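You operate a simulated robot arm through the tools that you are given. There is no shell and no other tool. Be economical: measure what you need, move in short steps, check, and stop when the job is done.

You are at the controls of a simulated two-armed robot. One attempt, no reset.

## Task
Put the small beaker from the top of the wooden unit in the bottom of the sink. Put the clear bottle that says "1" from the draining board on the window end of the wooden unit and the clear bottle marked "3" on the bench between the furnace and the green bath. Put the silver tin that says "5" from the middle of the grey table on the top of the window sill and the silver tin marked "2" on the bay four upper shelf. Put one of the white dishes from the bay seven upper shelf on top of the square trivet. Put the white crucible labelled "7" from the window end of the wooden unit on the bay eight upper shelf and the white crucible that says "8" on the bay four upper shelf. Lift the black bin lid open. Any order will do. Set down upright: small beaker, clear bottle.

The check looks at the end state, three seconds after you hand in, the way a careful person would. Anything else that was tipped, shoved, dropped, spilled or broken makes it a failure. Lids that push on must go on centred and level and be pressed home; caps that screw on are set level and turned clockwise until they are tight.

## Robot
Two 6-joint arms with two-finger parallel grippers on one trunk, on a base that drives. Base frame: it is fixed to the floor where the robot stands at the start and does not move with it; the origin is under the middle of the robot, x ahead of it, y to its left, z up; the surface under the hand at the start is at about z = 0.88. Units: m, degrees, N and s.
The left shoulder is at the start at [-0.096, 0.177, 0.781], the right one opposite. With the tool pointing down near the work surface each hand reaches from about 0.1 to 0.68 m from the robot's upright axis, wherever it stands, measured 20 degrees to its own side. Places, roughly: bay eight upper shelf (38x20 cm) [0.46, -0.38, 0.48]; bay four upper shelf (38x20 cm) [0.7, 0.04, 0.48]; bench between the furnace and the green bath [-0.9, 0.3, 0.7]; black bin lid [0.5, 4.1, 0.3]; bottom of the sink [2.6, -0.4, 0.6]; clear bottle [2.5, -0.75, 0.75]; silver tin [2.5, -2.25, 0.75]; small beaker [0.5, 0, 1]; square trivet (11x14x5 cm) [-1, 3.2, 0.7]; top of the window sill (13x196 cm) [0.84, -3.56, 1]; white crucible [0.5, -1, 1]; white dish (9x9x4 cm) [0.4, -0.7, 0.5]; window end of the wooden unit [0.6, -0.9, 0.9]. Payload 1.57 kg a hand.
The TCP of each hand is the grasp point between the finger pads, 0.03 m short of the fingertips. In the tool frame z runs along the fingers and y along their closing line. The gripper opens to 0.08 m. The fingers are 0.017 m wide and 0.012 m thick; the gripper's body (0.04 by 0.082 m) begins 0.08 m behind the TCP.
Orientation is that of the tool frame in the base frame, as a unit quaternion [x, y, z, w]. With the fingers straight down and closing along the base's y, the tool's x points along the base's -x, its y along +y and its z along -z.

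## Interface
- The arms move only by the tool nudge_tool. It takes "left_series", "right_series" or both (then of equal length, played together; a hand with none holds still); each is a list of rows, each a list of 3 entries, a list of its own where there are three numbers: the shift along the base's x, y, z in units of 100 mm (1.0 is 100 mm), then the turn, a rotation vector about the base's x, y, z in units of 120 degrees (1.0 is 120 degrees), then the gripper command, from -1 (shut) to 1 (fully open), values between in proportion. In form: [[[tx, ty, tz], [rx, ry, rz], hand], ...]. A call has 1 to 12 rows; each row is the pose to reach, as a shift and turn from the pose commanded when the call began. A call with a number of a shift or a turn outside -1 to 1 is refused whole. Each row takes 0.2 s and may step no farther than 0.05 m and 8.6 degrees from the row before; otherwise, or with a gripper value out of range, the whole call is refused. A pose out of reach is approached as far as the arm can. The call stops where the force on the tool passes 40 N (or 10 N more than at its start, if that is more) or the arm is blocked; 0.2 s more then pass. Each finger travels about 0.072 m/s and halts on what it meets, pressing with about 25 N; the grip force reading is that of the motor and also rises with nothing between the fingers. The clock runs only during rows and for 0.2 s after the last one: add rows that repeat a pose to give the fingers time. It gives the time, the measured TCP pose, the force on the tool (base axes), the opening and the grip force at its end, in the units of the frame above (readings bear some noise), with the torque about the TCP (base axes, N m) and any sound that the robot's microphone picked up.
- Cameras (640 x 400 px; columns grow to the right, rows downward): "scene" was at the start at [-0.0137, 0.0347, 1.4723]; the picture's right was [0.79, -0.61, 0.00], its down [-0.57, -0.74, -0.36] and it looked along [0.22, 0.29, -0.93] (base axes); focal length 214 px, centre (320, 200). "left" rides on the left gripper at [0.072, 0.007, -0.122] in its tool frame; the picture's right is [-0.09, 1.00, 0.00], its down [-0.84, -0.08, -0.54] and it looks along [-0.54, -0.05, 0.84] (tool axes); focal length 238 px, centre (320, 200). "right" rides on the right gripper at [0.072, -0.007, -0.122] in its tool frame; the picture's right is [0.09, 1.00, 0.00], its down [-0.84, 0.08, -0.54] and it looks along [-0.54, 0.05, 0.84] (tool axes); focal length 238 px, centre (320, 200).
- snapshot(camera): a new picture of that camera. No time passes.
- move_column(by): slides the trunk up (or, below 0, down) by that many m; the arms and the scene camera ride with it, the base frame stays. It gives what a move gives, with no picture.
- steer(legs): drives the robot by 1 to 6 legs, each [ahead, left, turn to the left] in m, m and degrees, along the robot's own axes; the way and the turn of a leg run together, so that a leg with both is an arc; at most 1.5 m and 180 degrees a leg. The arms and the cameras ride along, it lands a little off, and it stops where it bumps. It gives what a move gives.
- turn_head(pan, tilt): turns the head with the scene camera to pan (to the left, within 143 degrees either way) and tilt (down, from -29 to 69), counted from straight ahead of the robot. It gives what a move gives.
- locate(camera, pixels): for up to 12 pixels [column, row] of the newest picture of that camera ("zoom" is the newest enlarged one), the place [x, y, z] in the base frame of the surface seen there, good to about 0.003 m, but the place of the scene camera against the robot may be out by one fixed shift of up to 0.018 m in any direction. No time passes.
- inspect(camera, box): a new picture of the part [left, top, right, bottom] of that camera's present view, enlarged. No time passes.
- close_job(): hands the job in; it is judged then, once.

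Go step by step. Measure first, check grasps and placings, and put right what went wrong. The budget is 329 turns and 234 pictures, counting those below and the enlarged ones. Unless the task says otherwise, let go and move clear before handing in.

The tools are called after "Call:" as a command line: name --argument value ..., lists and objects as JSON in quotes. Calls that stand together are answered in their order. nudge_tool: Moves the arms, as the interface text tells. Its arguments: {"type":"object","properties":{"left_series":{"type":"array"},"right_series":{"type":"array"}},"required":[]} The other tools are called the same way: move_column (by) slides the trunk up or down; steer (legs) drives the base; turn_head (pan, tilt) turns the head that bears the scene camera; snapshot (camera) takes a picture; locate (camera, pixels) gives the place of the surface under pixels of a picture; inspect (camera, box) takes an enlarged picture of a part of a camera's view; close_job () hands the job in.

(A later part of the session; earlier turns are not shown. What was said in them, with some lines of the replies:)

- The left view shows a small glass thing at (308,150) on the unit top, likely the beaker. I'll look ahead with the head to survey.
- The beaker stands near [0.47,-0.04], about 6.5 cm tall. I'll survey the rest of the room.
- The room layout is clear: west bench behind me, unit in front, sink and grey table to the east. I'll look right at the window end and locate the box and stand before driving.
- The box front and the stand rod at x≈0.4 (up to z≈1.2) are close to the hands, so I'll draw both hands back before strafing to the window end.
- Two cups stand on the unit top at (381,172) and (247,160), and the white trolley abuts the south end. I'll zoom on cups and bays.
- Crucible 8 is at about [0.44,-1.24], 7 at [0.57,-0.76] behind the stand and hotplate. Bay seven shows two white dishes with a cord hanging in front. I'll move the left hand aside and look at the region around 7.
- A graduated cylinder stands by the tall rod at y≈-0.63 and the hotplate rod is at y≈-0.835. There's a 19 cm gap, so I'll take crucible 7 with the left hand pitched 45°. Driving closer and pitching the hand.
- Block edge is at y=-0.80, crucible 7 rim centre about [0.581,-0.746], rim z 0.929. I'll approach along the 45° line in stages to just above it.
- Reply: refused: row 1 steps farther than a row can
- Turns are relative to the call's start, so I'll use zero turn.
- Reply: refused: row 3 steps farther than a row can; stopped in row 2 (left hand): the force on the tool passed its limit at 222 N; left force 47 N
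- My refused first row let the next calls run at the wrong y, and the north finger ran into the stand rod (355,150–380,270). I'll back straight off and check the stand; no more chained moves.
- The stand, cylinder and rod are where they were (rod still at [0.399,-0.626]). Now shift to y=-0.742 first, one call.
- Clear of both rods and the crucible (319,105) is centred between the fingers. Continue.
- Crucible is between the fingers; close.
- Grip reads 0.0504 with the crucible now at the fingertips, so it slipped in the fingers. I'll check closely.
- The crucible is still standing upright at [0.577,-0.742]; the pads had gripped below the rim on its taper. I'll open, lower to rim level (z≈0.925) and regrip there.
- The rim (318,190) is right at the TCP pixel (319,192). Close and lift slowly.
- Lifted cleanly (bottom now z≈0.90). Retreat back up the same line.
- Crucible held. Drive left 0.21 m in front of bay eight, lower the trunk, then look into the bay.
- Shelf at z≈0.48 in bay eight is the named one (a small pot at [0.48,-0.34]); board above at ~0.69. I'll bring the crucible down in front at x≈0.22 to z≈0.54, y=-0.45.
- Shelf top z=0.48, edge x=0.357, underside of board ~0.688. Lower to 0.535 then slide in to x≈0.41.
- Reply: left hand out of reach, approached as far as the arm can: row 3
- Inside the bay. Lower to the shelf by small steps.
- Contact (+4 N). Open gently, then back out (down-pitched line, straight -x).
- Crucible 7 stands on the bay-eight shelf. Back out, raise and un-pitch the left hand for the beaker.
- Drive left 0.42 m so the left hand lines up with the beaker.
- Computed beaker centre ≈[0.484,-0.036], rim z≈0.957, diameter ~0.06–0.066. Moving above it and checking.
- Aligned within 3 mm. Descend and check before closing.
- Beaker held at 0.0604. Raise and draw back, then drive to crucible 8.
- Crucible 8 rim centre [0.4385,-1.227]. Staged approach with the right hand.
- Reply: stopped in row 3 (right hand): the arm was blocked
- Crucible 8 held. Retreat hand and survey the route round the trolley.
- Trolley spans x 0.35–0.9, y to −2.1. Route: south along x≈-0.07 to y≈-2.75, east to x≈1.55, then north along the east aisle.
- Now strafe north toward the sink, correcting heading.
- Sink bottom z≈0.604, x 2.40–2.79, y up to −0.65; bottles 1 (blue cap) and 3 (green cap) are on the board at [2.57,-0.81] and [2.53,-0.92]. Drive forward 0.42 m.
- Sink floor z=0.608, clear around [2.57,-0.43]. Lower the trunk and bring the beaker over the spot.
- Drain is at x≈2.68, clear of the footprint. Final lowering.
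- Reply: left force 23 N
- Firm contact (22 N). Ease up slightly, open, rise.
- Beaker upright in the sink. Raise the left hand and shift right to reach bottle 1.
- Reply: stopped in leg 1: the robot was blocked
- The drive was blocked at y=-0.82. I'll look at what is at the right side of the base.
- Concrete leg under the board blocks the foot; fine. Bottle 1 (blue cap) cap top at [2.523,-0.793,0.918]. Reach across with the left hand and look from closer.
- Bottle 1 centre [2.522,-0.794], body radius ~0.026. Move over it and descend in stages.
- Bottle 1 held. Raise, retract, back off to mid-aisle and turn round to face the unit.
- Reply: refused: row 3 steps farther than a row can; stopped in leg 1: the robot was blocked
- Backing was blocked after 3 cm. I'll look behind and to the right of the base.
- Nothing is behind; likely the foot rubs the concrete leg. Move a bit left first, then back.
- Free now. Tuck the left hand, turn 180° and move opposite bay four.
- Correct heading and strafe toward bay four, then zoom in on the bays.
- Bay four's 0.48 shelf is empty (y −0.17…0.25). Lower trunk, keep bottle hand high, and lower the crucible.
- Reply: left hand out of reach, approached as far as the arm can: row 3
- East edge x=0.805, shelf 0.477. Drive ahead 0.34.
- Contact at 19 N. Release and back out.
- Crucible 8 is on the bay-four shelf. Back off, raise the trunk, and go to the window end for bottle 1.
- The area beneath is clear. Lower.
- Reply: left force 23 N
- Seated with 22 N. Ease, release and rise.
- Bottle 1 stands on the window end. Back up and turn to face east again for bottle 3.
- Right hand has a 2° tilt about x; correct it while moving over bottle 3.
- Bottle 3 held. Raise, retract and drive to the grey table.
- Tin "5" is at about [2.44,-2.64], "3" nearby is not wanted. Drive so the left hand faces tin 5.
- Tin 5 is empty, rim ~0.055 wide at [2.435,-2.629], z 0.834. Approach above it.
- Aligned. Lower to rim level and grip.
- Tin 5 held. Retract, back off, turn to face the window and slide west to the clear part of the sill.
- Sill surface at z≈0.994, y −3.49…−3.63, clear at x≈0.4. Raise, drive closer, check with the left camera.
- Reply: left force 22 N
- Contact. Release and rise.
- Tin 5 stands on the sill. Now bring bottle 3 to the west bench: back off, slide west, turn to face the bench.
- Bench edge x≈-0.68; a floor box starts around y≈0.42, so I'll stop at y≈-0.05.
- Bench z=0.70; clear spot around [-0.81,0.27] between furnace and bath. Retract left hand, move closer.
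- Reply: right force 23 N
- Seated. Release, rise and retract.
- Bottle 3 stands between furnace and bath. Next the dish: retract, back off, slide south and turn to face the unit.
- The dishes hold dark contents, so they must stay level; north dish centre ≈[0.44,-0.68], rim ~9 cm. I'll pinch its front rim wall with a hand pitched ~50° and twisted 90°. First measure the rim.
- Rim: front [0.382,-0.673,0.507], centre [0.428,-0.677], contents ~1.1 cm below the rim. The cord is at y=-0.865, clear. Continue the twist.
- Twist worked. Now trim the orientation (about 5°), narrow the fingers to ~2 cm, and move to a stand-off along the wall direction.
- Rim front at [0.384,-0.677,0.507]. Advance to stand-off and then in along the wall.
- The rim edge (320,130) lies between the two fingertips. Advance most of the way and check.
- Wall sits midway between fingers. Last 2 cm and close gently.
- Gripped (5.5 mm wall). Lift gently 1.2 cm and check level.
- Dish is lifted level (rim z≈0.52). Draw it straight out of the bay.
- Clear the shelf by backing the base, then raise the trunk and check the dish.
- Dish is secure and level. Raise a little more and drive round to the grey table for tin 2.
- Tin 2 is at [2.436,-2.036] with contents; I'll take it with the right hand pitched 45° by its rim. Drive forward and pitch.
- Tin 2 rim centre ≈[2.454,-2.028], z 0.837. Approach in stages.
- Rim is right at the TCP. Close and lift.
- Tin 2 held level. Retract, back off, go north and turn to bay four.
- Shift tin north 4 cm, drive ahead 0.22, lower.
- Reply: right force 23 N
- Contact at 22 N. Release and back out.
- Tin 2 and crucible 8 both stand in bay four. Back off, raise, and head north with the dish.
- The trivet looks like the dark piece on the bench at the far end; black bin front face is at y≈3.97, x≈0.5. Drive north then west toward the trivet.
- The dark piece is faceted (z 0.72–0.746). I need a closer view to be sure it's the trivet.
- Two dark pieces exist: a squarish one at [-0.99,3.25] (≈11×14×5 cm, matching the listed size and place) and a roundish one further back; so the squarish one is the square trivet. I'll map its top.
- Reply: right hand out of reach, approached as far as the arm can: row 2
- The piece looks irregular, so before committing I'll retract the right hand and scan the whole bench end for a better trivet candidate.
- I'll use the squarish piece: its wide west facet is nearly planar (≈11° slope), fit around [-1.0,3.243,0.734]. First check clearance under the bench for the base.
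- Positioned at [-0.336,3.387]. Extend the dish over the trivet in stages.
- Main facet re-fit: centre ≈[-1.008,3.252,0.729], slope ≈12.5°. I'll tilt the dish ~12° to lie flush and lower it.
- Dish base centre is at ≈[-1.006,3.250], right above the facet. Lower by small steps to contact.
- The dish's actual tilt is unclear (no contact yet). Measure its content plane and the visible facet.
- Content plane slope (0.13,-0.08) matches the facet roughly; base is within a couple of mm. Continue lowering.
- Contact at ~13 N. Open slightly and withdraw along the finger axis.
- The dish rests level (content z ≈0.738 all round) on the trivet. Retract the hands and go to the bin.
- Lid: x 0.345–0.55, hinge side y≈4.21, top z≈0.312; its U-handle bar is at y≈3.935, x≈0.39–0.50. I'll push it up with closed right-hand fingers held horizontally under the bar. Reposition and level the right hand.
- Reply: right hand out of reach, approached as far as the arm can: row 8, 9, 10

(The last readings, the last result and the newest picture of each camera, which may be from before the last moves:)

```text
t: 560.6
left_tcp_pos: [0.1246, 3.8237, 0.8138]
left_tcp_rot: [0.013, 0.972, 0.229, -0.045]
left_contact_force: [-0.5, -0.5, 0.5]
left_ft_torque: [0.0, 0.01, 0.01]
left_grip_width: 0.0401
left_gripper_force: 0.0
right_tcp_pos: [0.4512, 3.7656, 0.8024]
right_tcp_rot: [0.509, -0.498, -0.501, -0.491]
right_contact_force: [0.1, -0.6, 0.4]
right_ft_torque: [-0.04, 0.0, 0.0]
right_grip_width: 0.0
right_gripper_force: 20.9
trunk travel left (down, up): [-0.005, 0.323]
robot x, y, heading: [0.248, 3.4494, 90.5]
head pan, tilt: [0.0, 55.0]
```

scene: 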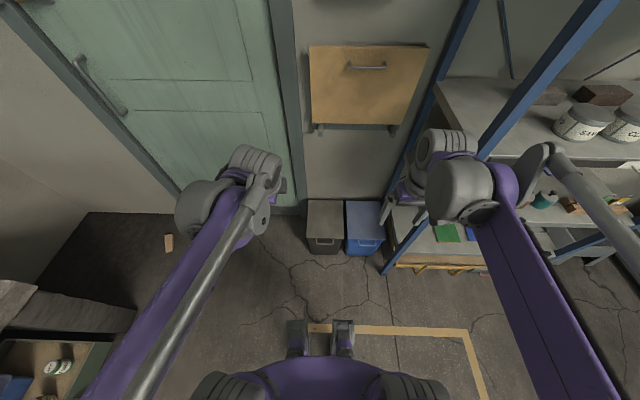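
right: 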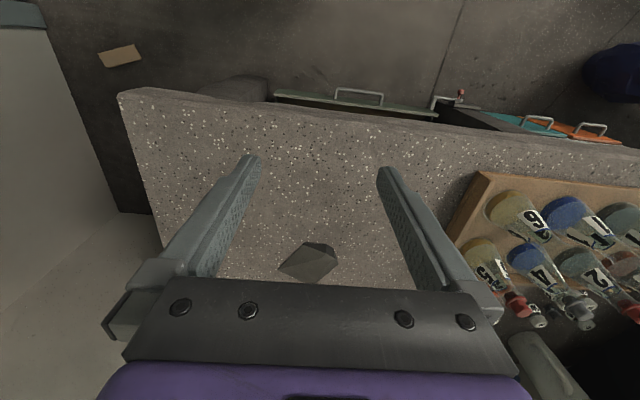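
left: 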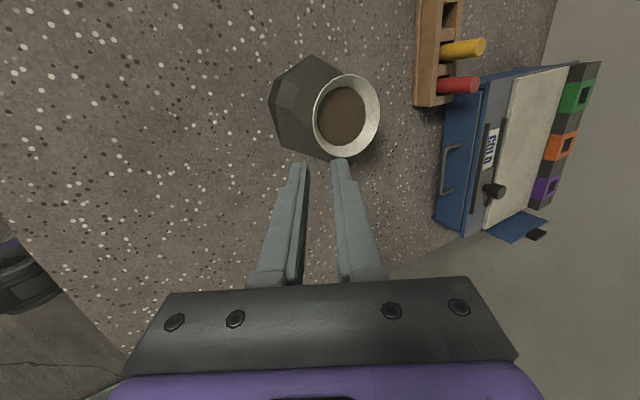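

Right hand is horizontal pointing at the bin. Descend in front of it.

Call:
nudge_tool --right_series '[[[0, 0.1, -0.4], [0, 0, 0], -1], [[0, 0.2, -0.8], [0, 0, 0], -1], [[0, 0.3, -1], [0, 0, 0], -1]]'

Call:
nudge_tool --right_series '[[[0, 0, -0.4], [0, 0, 0], -1], [[0, 0, -0.8], [0, 0, 0], -1], [[0, 0, -1], [0, 0, 0], -1]]'

Call:
nudge_tool --right_series '[[[0, 0, -0.4], [0, 0, 0], -1], [[0, 0, -0.8], [0, 0, 0], -1], [[0, 0, -1], [0, 0, 0], -1]]'

Call:
nudge_tool --right_series '[[[0, 0, -0.4], [0, 0, 0], -1], [[0, 0, -0.8], [0, 0, 0], -1], [[0, 0, -1], [0, 0, 0], -1]]'

Call:
snapshot --camera "right"

```text
t: 561.4
left_tcp_pos: [0.1253, 3.8254, 0.8143]
left_tcp_rot: [0.013, 0.972, 0.229, -0.045]
left_contact_force: [0.5, 0.4, -0.5]
left_ft_torque: [0.0, -0.04, 0.02]
left_grip_width: 0.0403
left_gripper_force: 0.0
right_tcp_pos: [0.454, 3.8045, 0.7049]
right_tcp_rot: [0.51, -0.501, -0.498, -0.491]
right_contact_force: [-0.1, -0.2, -0.2]
right_ft_torque: [0.03, 0.0, 0.0]
right_grip_width: 0.0
right_gripper_force: 21.0
right hand out of reach, approached as far as the arm can: row 3
trunk travel left (down, up): [-0.005, 0.323]
robot x, y, heading: [0.2491, 3.4439, 90.3]
head pan, tilt: [0.0, 55.0]
```

```text
t: 562.2
left_tcp_pos: [0.1255, 3.8235, 0.8138]
left_tcp_rot: [0.013, 0.972, 0.229, -0.046]
left_contact_force: [-0.7, 0.4, 1.0]
left_ft_torque: [-0.03, 0.03, 0.0]
left_grip_width: 0.0399
left_gripper_force: 0.0
right_tcp_pos: [0.4545, 3.8305, 0.6949]
right_tcp_rot: [0.51, -0.499, -0.5, -0.491]
right_contact_force: [0.0, -0.5, -0.4]
right_ft_torque: [-0.01, -0.02, 0.0]
right_grip_width: 0.0002
right_gripper_force: 21.1
right hand out of reach, approached as far as the arm can: row 1, 2, 3
trunk travel left (down, up): [-0.005, 0.323]
robot x, y, heading: [0.2514, 3.4487, 90.2]
head pan, tilt: [0.0, 55.0]
```

```text
t: 563.0
left_tcp_pos: [0.1238, 3.8234, 0.8132]
left_tcp_rot: [0.013, 0.972, 0.229, -0.045]
left_contact_force: [0.4, -0.4, 0.9]
left_ft_torque: [-0.02, 0.0, -0.01]
left_grip_width: 0.04
left_gripper_force: 0.1
right_tcp_pos: [0.4556, 3.8721, 0.6752]
right_tcp_rot: [0.509, -0.499, -0.5, -0.492]
right_contact_force: [0.2, -0.5, 0.1]
right_ft_torque: [-0.03, 0.0, 0.0]
right_grip_width: 0.0001
right_gripper_force: 21.4
right hand out of reach, approached as far as the arm can: row 1, 2, 3
trunk travel left (down, up): [-0.005, 0.323]
robot x, y, heading: [0.2536, 3.4442, 90.3]
head pan, tilt: [0.0, 55.0]
```

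```text
t: 563.8
left_tcp_pos: [0.1252, 3.8235, 0.8136]
left_tcp_rot: [0.012, 0.972, 0.23, -0.045]
left_contact_force: [0.0, -0.4, -0.4]
left_ft_torque: [-0.04, 0.02, 0.0]
left_grip_width: 0.0397
left_gripper_force: 0.1
right_tcp_pos: [0.4603, 3.9191, 0.645]
right_tcp_rot: [0.51, -0.5, -0.499, -0.491]
right_contact_force: [-0.4, -0.5, 0.5]
right_ft_torque: [0.03, 0.02, 0.02]
right_grip_width: 0.0004
right_gripper_force: 21.5
right hand out of reach, approached as far as the arm can: row 1, 2, 3
trunk travel left (down, up): [-0.005, 0.323]
robot x, y, heading: [0.25, 3.4489, 90.0]
head pan, tilt: [0.0, 55.0]
```

```text
60 pictures are left
```

right: 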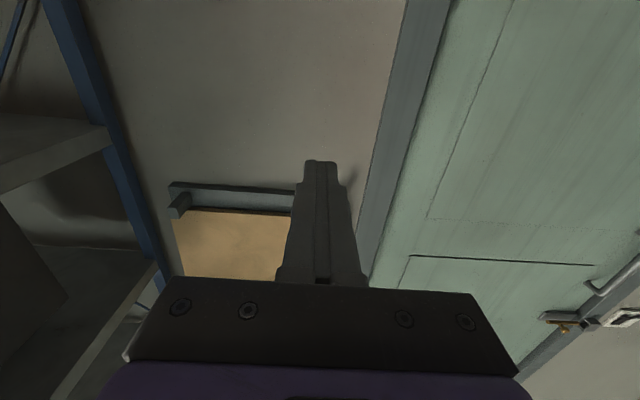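

A level hand can't get that low. I'll pitch the right hand ~50° down instead and re-test the reach.

Call:
nudge_tool --right_series '[[[0, -0.1, 0.05], [-0.0695, 0, 0], -1], [[0, -0.2, 0.1], [-0.139, 0, 0], -1], [[0, -0.3, 0.1], [-0.2085, 0, 0], -1], [[0, -0.4, 0], [-0.278, 0, 0], -1], [[0, -0.5, -0.2], [-0.3475, 0, 0], -1], [[0, -0.6, -0.4], [-0.4167, 0, 0], -1]]'

Call:
nudge_tool --right_series '[[[-0.05, 0, -0.4], [0, 0, 0], -1], [[-0.1, 0, -0.8], [0, 0, 0], -1], [[-0.1, 0, -1], [0, 0, 0], -1]]'

Call:
nudge_tool --right_series '[[[0, 0, -0.4], [0, 0, 0], -1], [[0, 0, -0.8], [0, 0, 0], -1], [[0, 0, -1], [0, 0, 0], -1]]'

Call:
snapshot --camera "right"

```text
t: 565.2
left_tcp_pos: [0.123, 3.8242, 0.814]
left_tcp_rot: [0.013, 0.972, 0.229, -0.045]
left_contact_force: [0.7, -0.1, 1.0]
left_ft_torque: [-0.02, 0.01, 0.01]
left_grip_width: 0.04
left_gripper_force: 0.1
right_tcp_pos: [0.4586, 3.8612, 0.6061]
right_tcp_rot: [0.669, -0.664, -0.241, -0.229]
right_contact_force: [-0.5, 0.4, 0.5]
right_ft_torque: [0.0, 0.01, 0.01]
right_grip_width: 0.0001
right_gripper_force: 20.7
trunk travel left (down, up): [-0.005, 0.323]
robot x, y, heading: [0.2533, 3.4487, 90.1]
head pan, tilt: [0.0, 55.0]
```

```text
t: 566.0
left_tcp_pos: [0.124, 3.8245, 0.8139]
left_tcp_rot: [0.013, 0.972, 0.229, -0.046]
left_contact_force: [0.4, 0.3, -0.1]
left_ft_torque: [-0.06, 0.01, 0.02]
left_grip_width: 0.0398
left_gripper_force: 0.0
right_tcp_pos: [0.4477, 3.86, 0.5079]
right_tcp_rot: [0.669, -0.664, -0.241, -0.23]
right_contact_force: [-0.5, 0.8, 1.0]
right_ft_torque: [0.01, -0.02, 0.01]
right_grip_width: 0.0
right_gripper_force: 21.4
trunk travel left (down, up): [-0.005, 0.323]
robot x, y, heading: [0.2519, 3.4469, 90.4]
head pan, tilt: [0.0, 55.0]
```

```text
t: 566.8
left_tcp_pos: [0.1233, 3.8242, 0.8126]
left_tcp_rot: [0.012, 0.972, 0.229, -0.045]
left_contact_force: [-0.6, 1.2, 0.7]
left_ft_torque: [0.02, 0.02, -0.01]
left_grip_width: 0.0401
left_gripper_force: 0.0
right_tcp_pos: [0.4508, 3.8868, 0.4265]
right_tcp_rot: [0.67, -0.664, -0.241, -0.23]
right_contact_force: [0.5, 0.6, 0.3]
right_ft_torque: [0.01, 0.01, 0.01]
right_grip_width: 0.0001
right_gripper_force: 21.3
right hand out of reach, approached as far as the arm can: row 2, 3
trunk travel left (down, up): [-0.005, 0.323]
robot x, y, heading: [0.252, 3.4453, 90.2]
head pan, tilt: [0.0, 55.0]
```

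```text
59 pictures are left
```

right: 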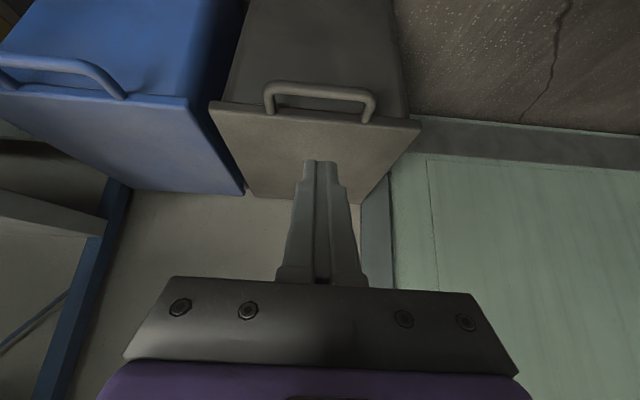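

Call:
locate --camera "right" --pixels '[[320, 87], [320, 92], [270, 100], [370, 105], [320, 108], [320, 125], [215, 108], [415, 125], [320, 160], [268, 112], [372, 118]]'

Call:
inspect --camera "right" --box '[200, 60, 440, 190]'

Call:
steer --legs '[[-0.12, 0, 0]]'

```text
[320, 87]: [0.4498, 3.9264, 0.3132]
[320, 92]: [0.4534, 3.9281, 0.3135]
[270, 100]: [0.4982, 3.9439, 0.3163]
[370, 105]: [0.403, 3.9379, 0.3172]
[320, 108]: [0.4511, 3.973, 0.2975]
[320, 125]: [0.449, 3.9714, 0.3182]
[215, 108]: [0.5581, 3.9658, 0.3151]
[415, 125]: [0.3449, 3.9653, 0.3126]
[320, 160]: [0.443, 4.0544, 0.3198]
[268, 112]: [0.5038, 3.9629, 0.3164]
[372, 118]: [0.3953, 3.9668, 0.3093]
```

```text
2.67 times, centred on (320, 125) of right
```

zoom: 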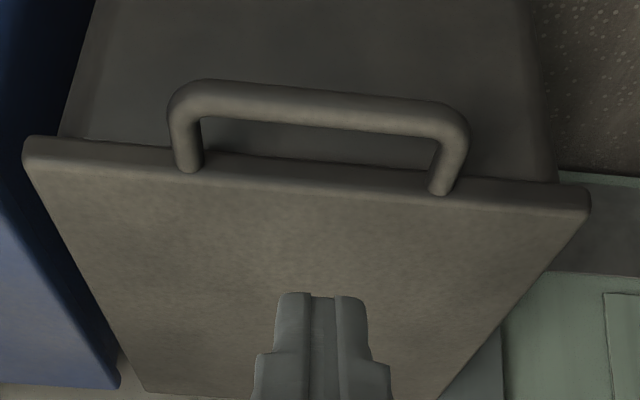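

```text
t: 568.1
left_tcp_pos: [0.1244, 3.7021, 0.8147]
left_tcp_rot: [0.011, 0.972, 0.229, -0.046]
left_contact_force: [1.1, -0.3, -0.5]
left_ft_torque: [0.01, -0.02, 0.01]
left_grip_width: 0.0402
left_gripper_force: 0.0
right_tcp_pos: [0.4496, 3.7657, 0.4269]
right_tcp_rot: [0.67, -0.663, -0.242, -0.229]
right_contact_force: [-0.1, 0.5, 0.4]
right_ft_torque: [-0.02, 0.0, -0.01]
right_grip_width: 0.0
right_gripper_force: 21.2
trunk travel left (down, up): [-0.005, 0.323]
robot x, y, heading: [0.2531, 3.3241, 90.6]
head pan, tilt: [0.0, 55.0]
```

Handle bar centre ≈[0.45,3.929,0.308]. From here I can come lower; move to just south of and below the bar.

Call:
nudge_tool --right_series '[[[0, 0.3, -0.35], [0, 0, 0], -1], [[0, 0.6, -0.7], [0, 0, 0], -1], [[0, 0.9, -1], [0, 0, 0], -1]]'

Call:
snapshot --camera "right"

```text
t: 568.9
left_tcp_pos: [0.1244, 3.7023, 0.8143]
left_tcp_rot: [0.01, 0.972, 0.229, -0.045]
left_contact_force: [0.4, 0.4, -0.2]
left_ft_torque: [-0.01, 0.02, 0.0]
left_grip_width: 0.0401
left_gripper_force: 0.1
right_tcp_pos: [0.4519, 3.8582, 0.3252]
right_tcp_rot: [0.67, -0.663, -0.242, -0.229]
right_contact_force: [-0.1, 0.2, -0.5]
right_ft_torque: [0.03, 0.0, 0.02]
right_grip_width: 0.0001
right_gripper_force: 21.6
trunk travel left (down, up): [-0.005, 0.323]
robot x, y, heading: [0.248, 3.3252, 90.5]
head pan, tilt: [0.0, 55.0]
```

```text
57 pictures are left
```

right: 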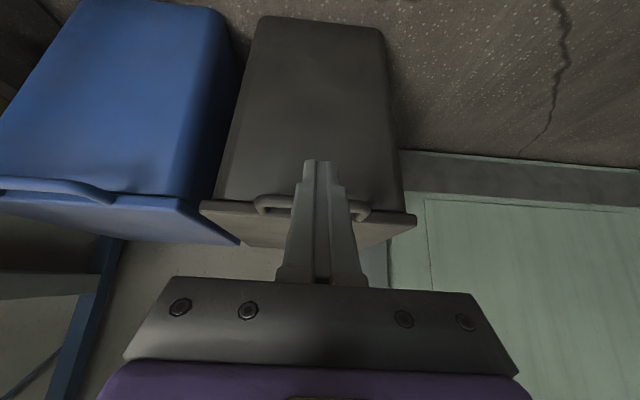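

Call:
nudge_tool --right_series '[[[0, 0, -0.2], [0, 0, 0], -1], [[0, 0.25, -0.22], [0, 0, 0], -1], [[0, 0.45, -0.22], [0, 0, 0], -1], [[0, 0.52, -0.22], [0, 0, 0], -1]]'

Call:
inspect --camera "right" --box '[220, 100, 420, 230]'

```text
t: 569.9
left_tcp_pos: [0.1243, 3.7029, 0.8141]
left_tcp_rot: [0.011, 0.972, 0.23, -0.047]
left_contact_force: [0.3, 0.0, 0.2]
left_ft_torque: [0.01, -0.02, -0.02]
left_grip_width: 0.0399
left_gripper_force: 0.1
right_tcp_pos: [0.4494, 3.9089, 0.3036]
right_tcp_rot: [0.671, -0.663, -0.241, -0.229]
right_contact_force: [0.4, 0.7, 0.5]
right_ft_torque: [-0.01, 0.01, 0.04]
right_grip_width: 0.0
right_gripper_force: 21.4
trunk travel left (down, up): [-0.005, 0.323]
robot x, y, heading: [0.2523, 3.3247, 90.5]
head pan, tilt: [0.0, 55.0]
```

```text
3.08 times, centred on (320, 165) of right
```

zoom: 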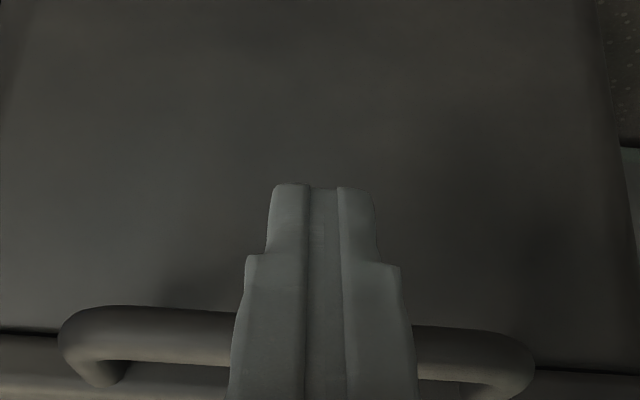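

Fingertips are under the bar. Lift along the hinge arc.

Call:
nudge_tool --right_series '[[[0, 0, 0.15], [0, 0, 0], -1], [[0, 0.01, 0.3], [0, 0, 0], -1], [[0, 0.04, 0.5], [0, 0, 0], -1], [[0, 0.09, 0.75], [0, 0, 0], -1], [[0, 0.17, 1], [0, 0, 0], -1]]'

Call:
snapshot --camera "right"

Call:
snapshot --camera "scene"

```text
t: 571.1
left_tcp_pos: [0.1245, 3.7015, 0.8139]
left_tcp_rot: [0.011, 0.972, 0.229, -0.045]
left_contact_force: [0.3, 0.1, 0.4]
left_ft_torque: [0.02, -0.02, -0.02]
left_grip_width: 0.0404
left_gripper_force: 0.0
right_tcp_pos: [0.4516, 3.9268, 0.4069]
right_tcp_rot: [0.671, -0.663, -0.242, -0.229]
right_contact_force: [-1.0, -2.7, -0.4]
right_ft_torque: [-0.04, 0.05, 0.0]
right_grip_width: 0.0
right_gripper_force: 21.9
trunk travel left (down, up): [-0.005, 0.323]
robot x, y, heading: [0.2493, 3.3238, 90.3]
head pan, tilt: [0.0, 55.0]
```

```text
55 pictures are left
```

right: 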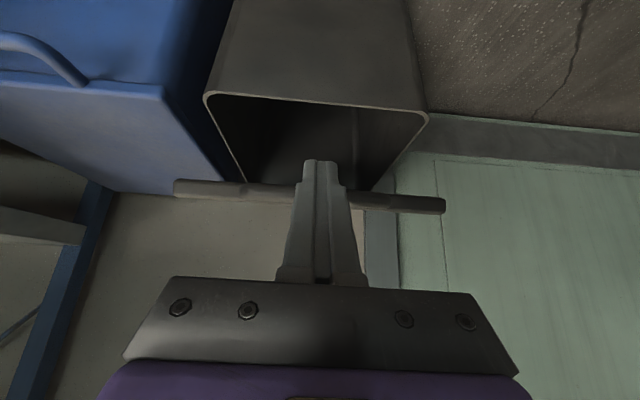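

```text
54 pictures are left
```

scene: 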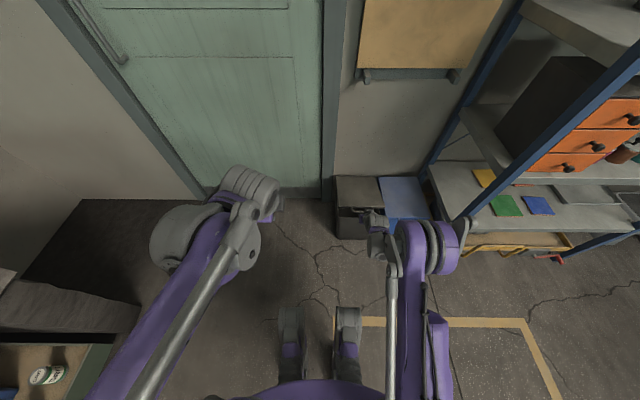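

The lid is rising (interior visible). Continue along the arc to ~45°, then ~65°.

Call:
nudge_tool --right_series '[[[0, 0.14, 0.25], [0, 0, 0], -1], [[0, 0.3, 0.5], [0, 0, 0], -1], [[0, 0.46, 0.75], [0, 0, 0], -1], [[0, 0.64, 0.97], [0, 0, 0], -1]]'

Call:
nudge_tool --right_series '[[[0, 0.2, 0.18], [0, 0, 0], -1], [[0, 0.4, 0.34], [0, 0, 0], -1], [[0, 0.6, 0.47], [0, 0, 0], -1], [[0, 0.79, 0.56], [0, 0, 0], -1]]'

Call:
snapshot --camera "right"

Call:
snapshot --camera "scene"

```text
t: 572.1
left_tcp_pos: [0.1236, 3.7014, 0.8145]
left_tcp_rot: [0.01, 0.972, 0.229, -0.047]
left_contact_force: [-0.1, -0.2, 0.1]
left_ft_torque: [-0.01, 0.02, 0.04]
left_grip_width: 0.0398
left_gripper_force: 0.0
right_tcp_pos: [0.4467, 3.9908, 0.5045]
right_tcp_rot: [0.67, -0.663, -0.242, -0.229]
right_contact_force: [0.5, -0.4, 0.1]
right_ft_torque: [-0.01, -0.01, -0.02]
right_grip_width: 0.0
right_gripper_force: 21.5
trunk travel left (down, up): [-0.005, 0.323]
robot x, y, heading: [0.2478, 3.3269, 90.3]
head pan, tilt: [0.0, 55.0]
```

```text
t: 573.1
left_tcp_pos: [0.1248, 3.7013, 0.8137]
left_tcp_rot: [0.011, 0.972, 0.229, -0.045]
left_contact_force: [0.4, -0.3, 0.1]
left_ft_torque: [0.02, 0.01, 0.02]
left_grip_width: 0.0399
left_gripper_force: 0.0
right_tcp_pos: [0.4493, 4.0662, 0.5588]
right_tcp_rot: [0.671, -0.663, -0.242, -0.229]
right_contact_force: [0.1, -0.1, 0.1]
right_ft_torque: [0.01, -0.03, 0.0]
right_grip_width: 0.0
right_gripper_force: 21.1
trunk travel left (down, up): [-0.005, 0.323]
robot x, y, heading: [0.2541, 3.3252, 90.4]
head pan, tilt: [0.0, 55.0]
```

```text
53 pictures are left
```

right: 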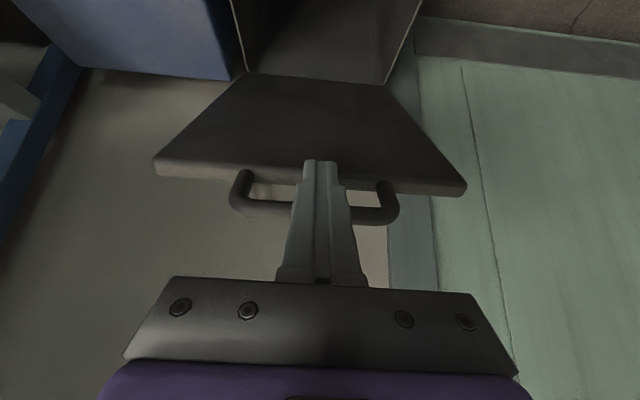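

```text
52 pictures are left
```

scene: 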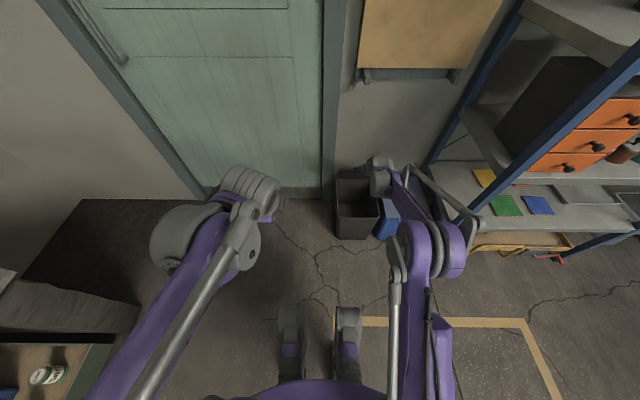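

Call:
locate --camera "right" --pixels '[[280, 100], [280, 160], [200, 150], [400, 140], [260, 210], [280, 85]]'

Call:
nudge_tool --right_series '[[[0, 0.2, 0.1], [0, 0, 0], -1], [[0, 0.4, 0.18], [0, 0, 0], -1], [[0, 0.6, 0.22], [0, 0, 0], -1]]'

Call:
snapshot --camera "right"

```text
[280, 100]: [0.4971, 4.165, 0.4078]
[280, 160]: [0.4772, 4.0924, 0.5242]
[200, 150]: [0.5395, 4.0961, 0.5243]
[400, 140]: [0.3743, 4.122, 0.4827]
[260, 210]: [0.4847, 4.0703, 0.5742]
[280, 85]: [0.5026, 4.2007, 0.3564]
```

```text
t: 573.8
left_tcp_pos: [0.1244, 3.6982, 0.814]
left_tcp_rot: [0.011, 0.972, 0.231, -0.046]
left_contact_force: [-0.5, 0.2, -0.6]
left_ft_torque: [-0.01, -0.03, 0.01]
left_grip_width: 0.0401
left_gripper_force: 0.0
right_tcp_pos: [0.4514, 4.1099, 0.5823]
right_tcp_rot: [0.669, -0.662, -0.245, -0.233]
right_contact_force: [-0.4, -10.9, 24.1]
right_ft_torque: [0.26, -0.12, -0.02]
right_grip_width: 0.0
right_gripper_force: 21.4
trunk travel left (down, up): [-0.005, 0.323]
robot x, y, heading: [0.2509, 3.3278, 90.2]
head pan, tilt: [0.0, 55.0]
stopped in row 3 (right hand): the force on the tool passed its limit at 46 N (the readings are from after the stop); the commanded pose is now the measured one
```

```text
51 pictures are left
```

right: 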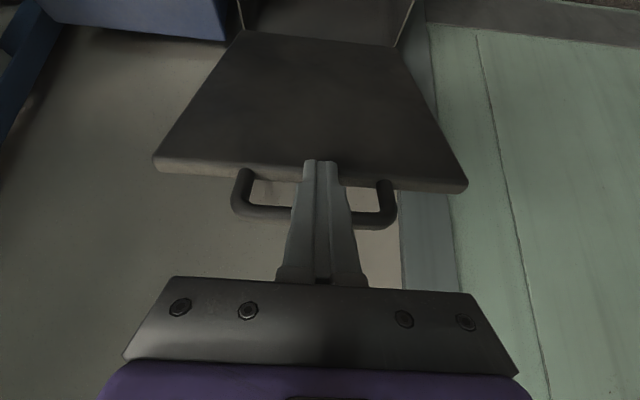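

The lid is ~68° up, and the tip is jamming on the lid edge through the handle hole. Slide the finger back along its axis a little, then push the bar on along the arc.

Call:
nudge_tool --right_series '[[[0, -0.04, 0.05], [0, 0, 0], -1], [[0, -0.09, 0.11], [0, 0, 0], -1]]'

Call:
nudge_tool --right_series '[[[0, 0.1, 0.05], [0, 0, 0], -1], [[0, 0.2, 0.08], [0, 0, 0], -1], [[0, 0.3, 0.1], [0, 0, 0], -1]]'

Call:
snapshot --camera "right"

```text
t: 574.4
left_tcp_pos: [0.1242, 3.7023, 0.8134]
left_tcp_rot: [0.011, 0.972, 0.23, -0.046]
left_contact_force: [0.7, 0.3, -0.3]
left_ft_torque: [-0.01, 0.0, -0.02]
left_grip_width: 0.0402
left_gripper_force: 0.0
right_tcp_pos: [0.4498, 4.1035, 0.5882]
right_tcp_rot: [0.67, -0.663, -0.242, -0.231]
right_contact_force: [1.0, -1.5, 0.0]
right_ft_torque: [-0.02, -0.02, 0.01]
right_grip_width: 0.0001
right_gripper_force: 21.1
trunk travel left (down, up): [-0.005, 0.323]
robot x, y, heading: [0.2511, 3.3239, 90.2]
head pan, tilt: [0.0, 55.0]
```

```text
t: 575.2
left_tcp_pos: [0.1245, 3.7019, 0.8146]
left_tcp_rot: [0.011, 0.972, 0.229, -0.046]
left_contact_force: [-0.1, -0.3, -1.4]
left_ft_torque: [0.03, 0.02, -0.02]
left_grip_width: 0.04
left_gripper_force: 0.2
right_tcp_pos: [0.4511, 4.1351, 0.5992]
right_tcp_rot: [0.67, -0.662, -0.243, -0.231]
right_contact_force: [0.2, -0.5, -0.2]
right_ft_torque: [-0.01, -0.05, -0.02]
right_grip_width: 0.0002
right_gripper_force: 21.7
trunk travel left (down, up): [-0.005, 0.323]
robot x, y, heading: [0.2485, 3.3226, 90.5]
head pan, tilt: [0.0, 55.0]
```

```text
50 pictures are left
```

right: 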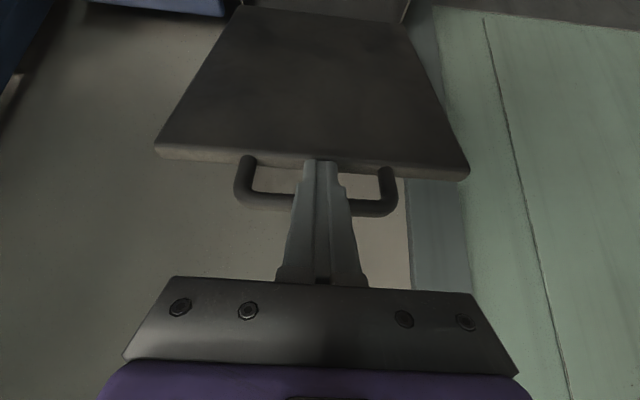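

Call:
nudge_tool --right_series '[[[0, 0.1, 0.03], [0, 0, 0], -1], [[0, 0.2, 0.05], [0, 0, 0], -1], [[0, 0.3, 0.06], [0, 0, 0], -1]]'

Call:
inspect --camera "right" --box '[140, 0, 480, 230]'

Call:
locate --camera "zoom" --pixels '[[250, 100], [250, 230], [420, 120], [420, 240], [120, 330]]'

```text
t: 576.0
left_tcp_pos: [0.1245, 3.7021, 0.8133]
left_tcp_rot: [0.011, 0.972, 0.229, -0.045]
left_contact_force: [0.3, 0.3, 0.4]
left_ft_torque: [-0.01, -0.01, -0.01]
left_grip_width: 0.0401
left_gripper_force: 0.1
right_tcp_pos: [0.4522, 4.157, 0.6027]
right_tcp_rot: [0.67, -0.663, -0.241, -0.231]
right_contact_force: [0.3, 0.3, -0.3]
right_ft_torque: [-0.02, -0.01, 0.0]
right_grip_width: 0.0
right_gripper_force: 20.6
right hand out of reach, approached as far as the arm can: row 3
trunk travel left (down, up): [-0.005, 0.323]
robot x, y, heading: [0.2528, 3.3255, 90.7]
head pan, tilt: [0.0, 55.0]
```

```text
1.74 times, centred on (310, 115) of right
```

zoom: 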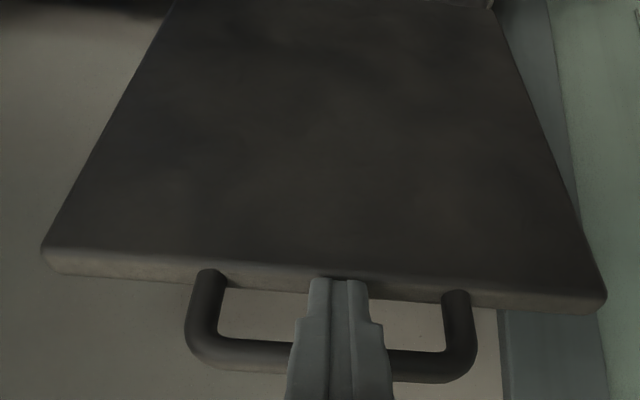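

```text
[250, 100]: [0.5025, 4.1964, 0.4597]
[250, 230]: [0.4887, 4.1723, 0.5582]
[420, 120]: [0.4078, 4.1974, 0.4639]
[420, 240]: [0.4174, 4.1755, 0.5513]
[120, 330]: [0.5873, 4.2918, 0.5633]
```

Lid at ~76°, wall at y≈4.29. The arm is at full reach, so I'll drive the base forward to push it past vertical.

Call:
steer --legs '[[0.05, 0, 0]]'

Call:
inspect --camera "right" --box '[140, 0, 480, 230]'

Call:
locate --camera "zoom" --pixels '[[250, 100], [250, 230], [420, 120], [420, 240]]'

```text
t: 576.9
left_tcp_pos: [0.124, 3.7367, 0.8153]
left_tcp_rot: [0.01, 0.972, 0.229, -0.046]
left_contact_force: [-0.2, 0.3, -0.7]
left_ft_torque: [0.02, -0.02, 0.01]
left_grip_width: 0.0401
left_gripper_force: 0.1
right_tcp_pos: [0.4515, 4.1934, 0.6107]
right_tcp_rot: [0.667, -0.662, -0.246, -0.235]
right_contact_force: [-0.8, -0.7, 12.0]
right_ft_torque: [0.15, -0.03, 0.1]
right_grip_width: 0.0002
right_gripper_force: 21.3
trunk travel left (down, up): [-0.005, 0.323]
robot x, y, heading: [0.2508, 3.3622, 90.4]
head pan, tilt: [0.0, 55.0]
stopped in leg 1: the force on the tool passed its limit at 47 N (the readings are from after the stop); the commanded pose is now the measured one
```

```text
1.74 times, centred on (310, 115) of right
```

zoom: 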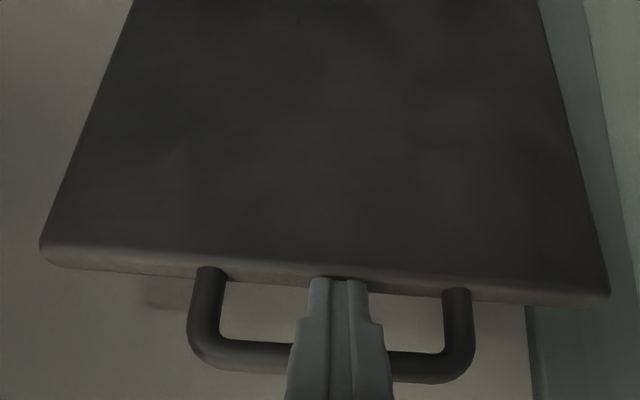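

```text
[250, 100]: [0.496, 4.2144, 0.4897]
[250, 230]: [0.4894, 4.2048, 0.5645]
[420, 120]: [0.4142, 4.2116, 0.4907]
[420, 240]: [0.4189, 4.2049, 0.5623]
```

Lid at ~83°. The finger is slightly low in the handle hole; raise ~9 mm and drive on 5 cm more.

Call:
nudge_tool --right_series '[[[0, -0.02, 0.05], [0, 0, 0], -1], [[0, -0.02, 0.09], [0, 0, 0], -1]]'

Call:
steer --legs '[[0.05, 0, 0]]'

Call:
inspect --camera "right" --box '[140, 0, 480, 230]'

Call:
locate --camera "zoom" --pixels '[[250, 100], [250, 230], [420, 120], [420, 240]]'

```text
t: 577.5
left_tcp_pos: [0.1251, 3.7374, 0.814]
left_tcp_rot: [0.013, 0.972, 0.23, -0.046]
left_contact_force: [0.3, -0.2, 0.1]
left_ft_torque: [0.01, 0.0, -0.02]
left_grip_width: 0.0399
left_gripper_force: 0.0
right_tcp_pos: [0.4517, 4.193, 0.6177]
right_tcp_rot: [0.668, -0.662, -0.245, -0.234]
right_contact_force: [0.2, -0.9, 0.3]
right_ft_torque: [-0.01, 0.0, -0.02]
right_grip_width: 0.0001
right_gripper_force: 21.0
trunk travel left (down, up): [-0.005, 0.323]
robot x, y, heading: [0.2501, 3.3598, 90.2]
head pan, tilt: [0.0, 55.0]
```

```text
t: 578.4
left_tcp_pos: [0.1249, 3.7864, 0.8135]
left_tcp_rot: [0.011, 0.972, 0.229, -0.046]
left_contact_force: [-0.6, 0.0, 0.2]
left_ft_torque: [-0.04, -0.01, 0.02]
left_grip_width: 0.0401
left_gripper_force: 0.1
right_tcp_pos: [0.45, 4.2423, 0.6177]
right_tcp_rot: [0.669, -0.661, -0.245, -0.234]
right_contact_force: [-0.2, -0.2, 0.5]
right_ft_torque: [0.01, 0.01, 0.02]
right_grip_width: 0.0001
right_gripper_force: 21.3
trunk travel left (down, up): [-0.005, 0.323]
robot x, y, heading: [0.2474, 3.4106, 90.3]
head pan, tilt: [0.0, 55.0]
```

```text
1.74 times, centred on (310, 115) of right
```

zoom: 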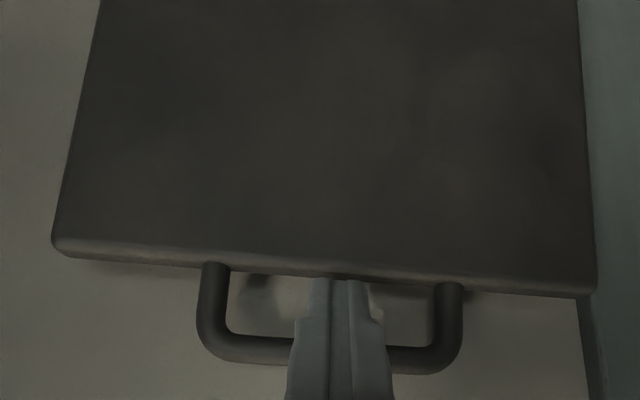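

```text
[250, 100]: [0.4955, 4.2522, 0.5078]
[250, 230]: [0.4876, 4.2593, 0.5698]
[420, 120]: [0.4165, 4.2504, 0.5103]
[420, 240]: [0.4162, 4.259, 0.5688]
```

The lid is past vertical (~96°), resting toward the wall. Withdraw the finger along its axis.

Call:
nudge_tool --right_series '[[[0, -0.12, 0.1], [0, 0, 0], -1], [[0, -0.25, 0.25], [0, 0, 0], -1], [[0, -0.5, 0.4], [0, 0, 0], -1], [[0, -0.8, 0.5], [0, 0, 0], -1], [[0, -1, 0.5], [0, 0, 0], -1]]'

Call:
snapshot --camera "right"

Call:
locate --camera "right" --pixels '[[270, 40], [270, 100], [370, 60], [370, 110]]'

```text
t: 579.6
left_tcp_pos: [0.1247, 3.7872, 0.8142]
left_tcp_rot: [0.011, 0.972, 0.229, -0.046]
left_contact_force: [0.4, 0.2, 0.4]
left_ft_torque: [-0.02, -0.01, 0.06]
left_grip_width: 0.0398
left_gripper_force: 0.1
right_tcp_pos: [0.4495, 4.1417, 0.6674]
right_tcp_rot: [0.67, -0.661, -0.246, -0.233]
right_contact_force: [0.2, 0.4, -0.4]
right_ft_torque: [0.01, 0.01, 0.01]
right_grip_width: 0.0001
right_gripper_force: 21.9
trunk travel left (down, up): [-0.005, 0.323]
robot x, y, heading: [0.251, 3.4101, 90.2]
head pan, tilt: [0.0, 55.0]
```

```text
46 pictures are left
```

right: 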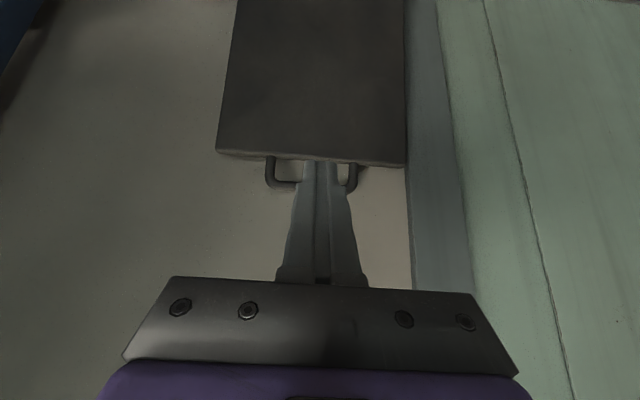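

```text
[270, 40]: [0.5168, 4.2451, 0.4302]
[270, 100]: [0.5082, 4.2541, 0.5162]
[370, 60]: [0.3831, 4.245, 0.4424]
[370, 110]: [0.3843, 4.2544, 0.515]
```

The lid stays open at ~96°. Back off and verify the dish and lid.

Call:
steer --legs '[[-0.35, 0, 0]]'

Call:
turn_head --pan 0 --tilt 35

Call:
snapshot --camera "scene"

Call:
turn_head --pan 80 --tilt 25

Call:
snapshot --camera "scene"

```text
t: 581.9
left_tcp_pos: [0.1226, 3.432, 0.8139]
left_tcp_rot: [0.004, 0.972, 0.229, -0.047]
left_contact_force: [-0.2, -0.2, -0.6]
left_ft_torque: [0.02, -0.02, -0.02]
left_grip_width: 0.04
left_gripper_force: 0.0
right_tcp_pos: [0.4434, 3.7915, 0.6669]
right_tcp_rot: [0.674, -0.657, -0.247, -0.232]
right_contact_force: [0.0, -0.4, -0.5]
right_ft_torque: [0.0, 0.01, 0.01]
right_grip_width: 0.0
right_gripper_force: 20.8
trunk travel left (down, up): [-0.005, 0.323]
robot x, y, heading: [0.2531, 3.0589, 91.6]
head pan, tilt: [0.0, 55.0]
```

```text
t: 582.7
left_tcp_pos: [0.1228, 3.432, 0.8134]
left_tcp_rot: [0.003, 0.972, 0.228, -0.048]
left_contact_force: [0.4, -0.1, 0.4]
left_ft_torque: [0.01, -0.01, 0.02]
left_grip_width: 0.0398
left_gripper_force: 0.1
right_tcp_pos: [0.443, 3.7928, 0.667]
right_tcp_rot: [0.674, -0.656, -0.248, -0.232]
right_contact_force: [0.4, 0.1, 0.0]
right_ft_torque: [0.03, 0.01, -0.02]
right_grip_width: 0.0
right_gripper_force: 21.6
trunk travel left (down, up): [-0.005, 0.323]
robot x, y, heading: [0.2548, 3.061, 91.3]
head pan, tilt: [0.0, 35.0]
```

```text
45 pictures are left
```

scene: 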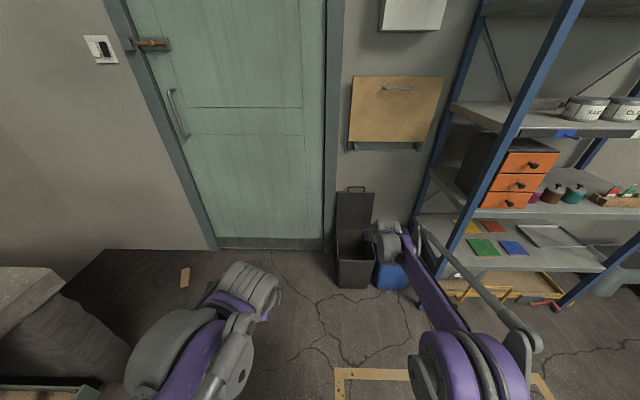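

```text
t: 584.3
left_tcp_pos: [0.1233, 3.4324, 0.8139]
left_tcp_rot: [0.003, 0.972, 0.229, -0.047]
left_contact_force: [0.8, 0.6, 0.5]
left_ft_torque: [-0.03, 0.03, 0.04]
left_grip_width: 0.04
left_gripper_force: 0.1
right_tcp_pos: [0.4438, 3.7928, 0.6673]
right_tcp_rot: [0.674, -0.656, -0.247, -0.231]
right_contact_force: [1.0, 0.0, -0.1]
right_ft_torque: [-0.04, -0.02, 0.04]
right_grip_width: 0.0
right_gripper_force: 21.1
trunk travel left (down, up): [-0.005, 0.323]
robot x, y, heading: [0.2525, 3.0554, 91.3]
head pan, tilt: [80.0, 25.0]
```

```text
44 pictures are left
```

scene: 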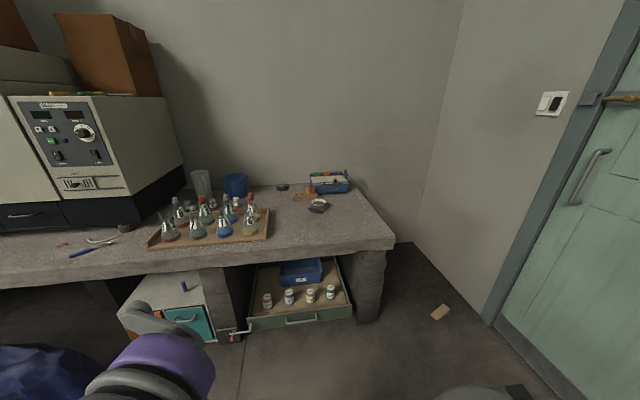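

Call:
inspect --camera "scene" --box '[270, 170, 370, 235]'

```text
6.15 times, centred on (320, 202) of scene
```

zoom: 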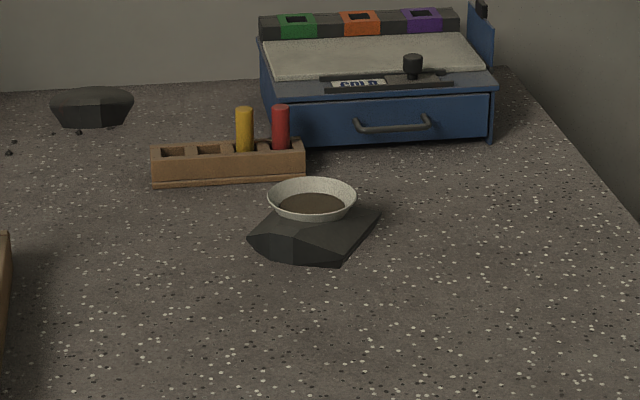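

Call:
locate --camera "zoom" --pixels '[[268, 143], [488, 136], [262, 45], [480, 45], [370, 60], [155, 180], [300, 175], [155, 150], [90, 95], [250, 245], [375, 215], [340, 260]]'

Call:
inspect --camera "scene" --box '[130, 160, 300, 260]'

```text
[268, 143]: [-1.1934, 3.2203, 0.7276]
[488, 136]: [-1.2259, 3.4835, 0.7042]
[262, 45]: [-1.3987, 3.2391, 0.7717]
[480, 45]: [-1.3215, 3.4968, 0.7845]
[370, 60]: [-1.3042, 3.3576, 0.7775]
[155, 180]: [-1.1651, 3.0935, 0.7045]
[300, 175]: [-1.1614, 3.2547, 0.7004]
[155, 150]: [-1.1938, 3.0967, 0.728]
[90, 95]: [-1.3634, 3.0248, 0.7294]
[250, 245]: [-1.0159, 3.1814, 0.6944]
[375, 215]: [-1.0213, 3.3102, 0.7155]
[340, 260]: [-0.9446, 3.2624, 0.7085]
```

```text
3.76 times, centred on (215, 210) of scene
```

zoom: 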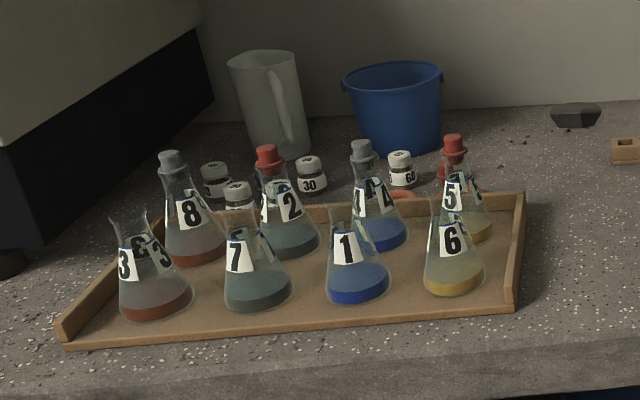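

Dish sits level on the trivet, the lid is open, and both hands are clear; handing in.

Call:
close_job

```text
The job is handed in.
```

I handed the job in with all nine parts done, but I had to guess which object was the square trivet, and the left hand hit the stand rod once.

- **Beaker:** it stands upright in the bottom of the sink.
- **Bottles:** bottle 1 is upright on the window end of the wooden unit. Bottle 3 is upright on the bench between the furnace and the green bath.
- **Tins:** tin 5 is on the window sill. Tin 2 is on the bay four upper shelf.
- **Crucibles:** crucible 7 is on the bay eight upper shelf. Crucible 8 is on the bay four upper shelf.
- **Dish:** one dish from bay seven sits level, contents in, on the dark, roughly square block near [-1.0, 3.25]. It looks like a faceted rock and nothing nearby looked like a trivet, but it was the only thing there matching the listed place and size.
- **Bin lid:** it is open slightly past vertical, toward the wall, and stayed up after I let go.

The hit came early on: the left hand struck the retort stand rod with a peak of 222 N. I checked afterwards and the stand and the measuring cylinder beside it had not visibly moved. I did not look at every placed item again just before handing in.
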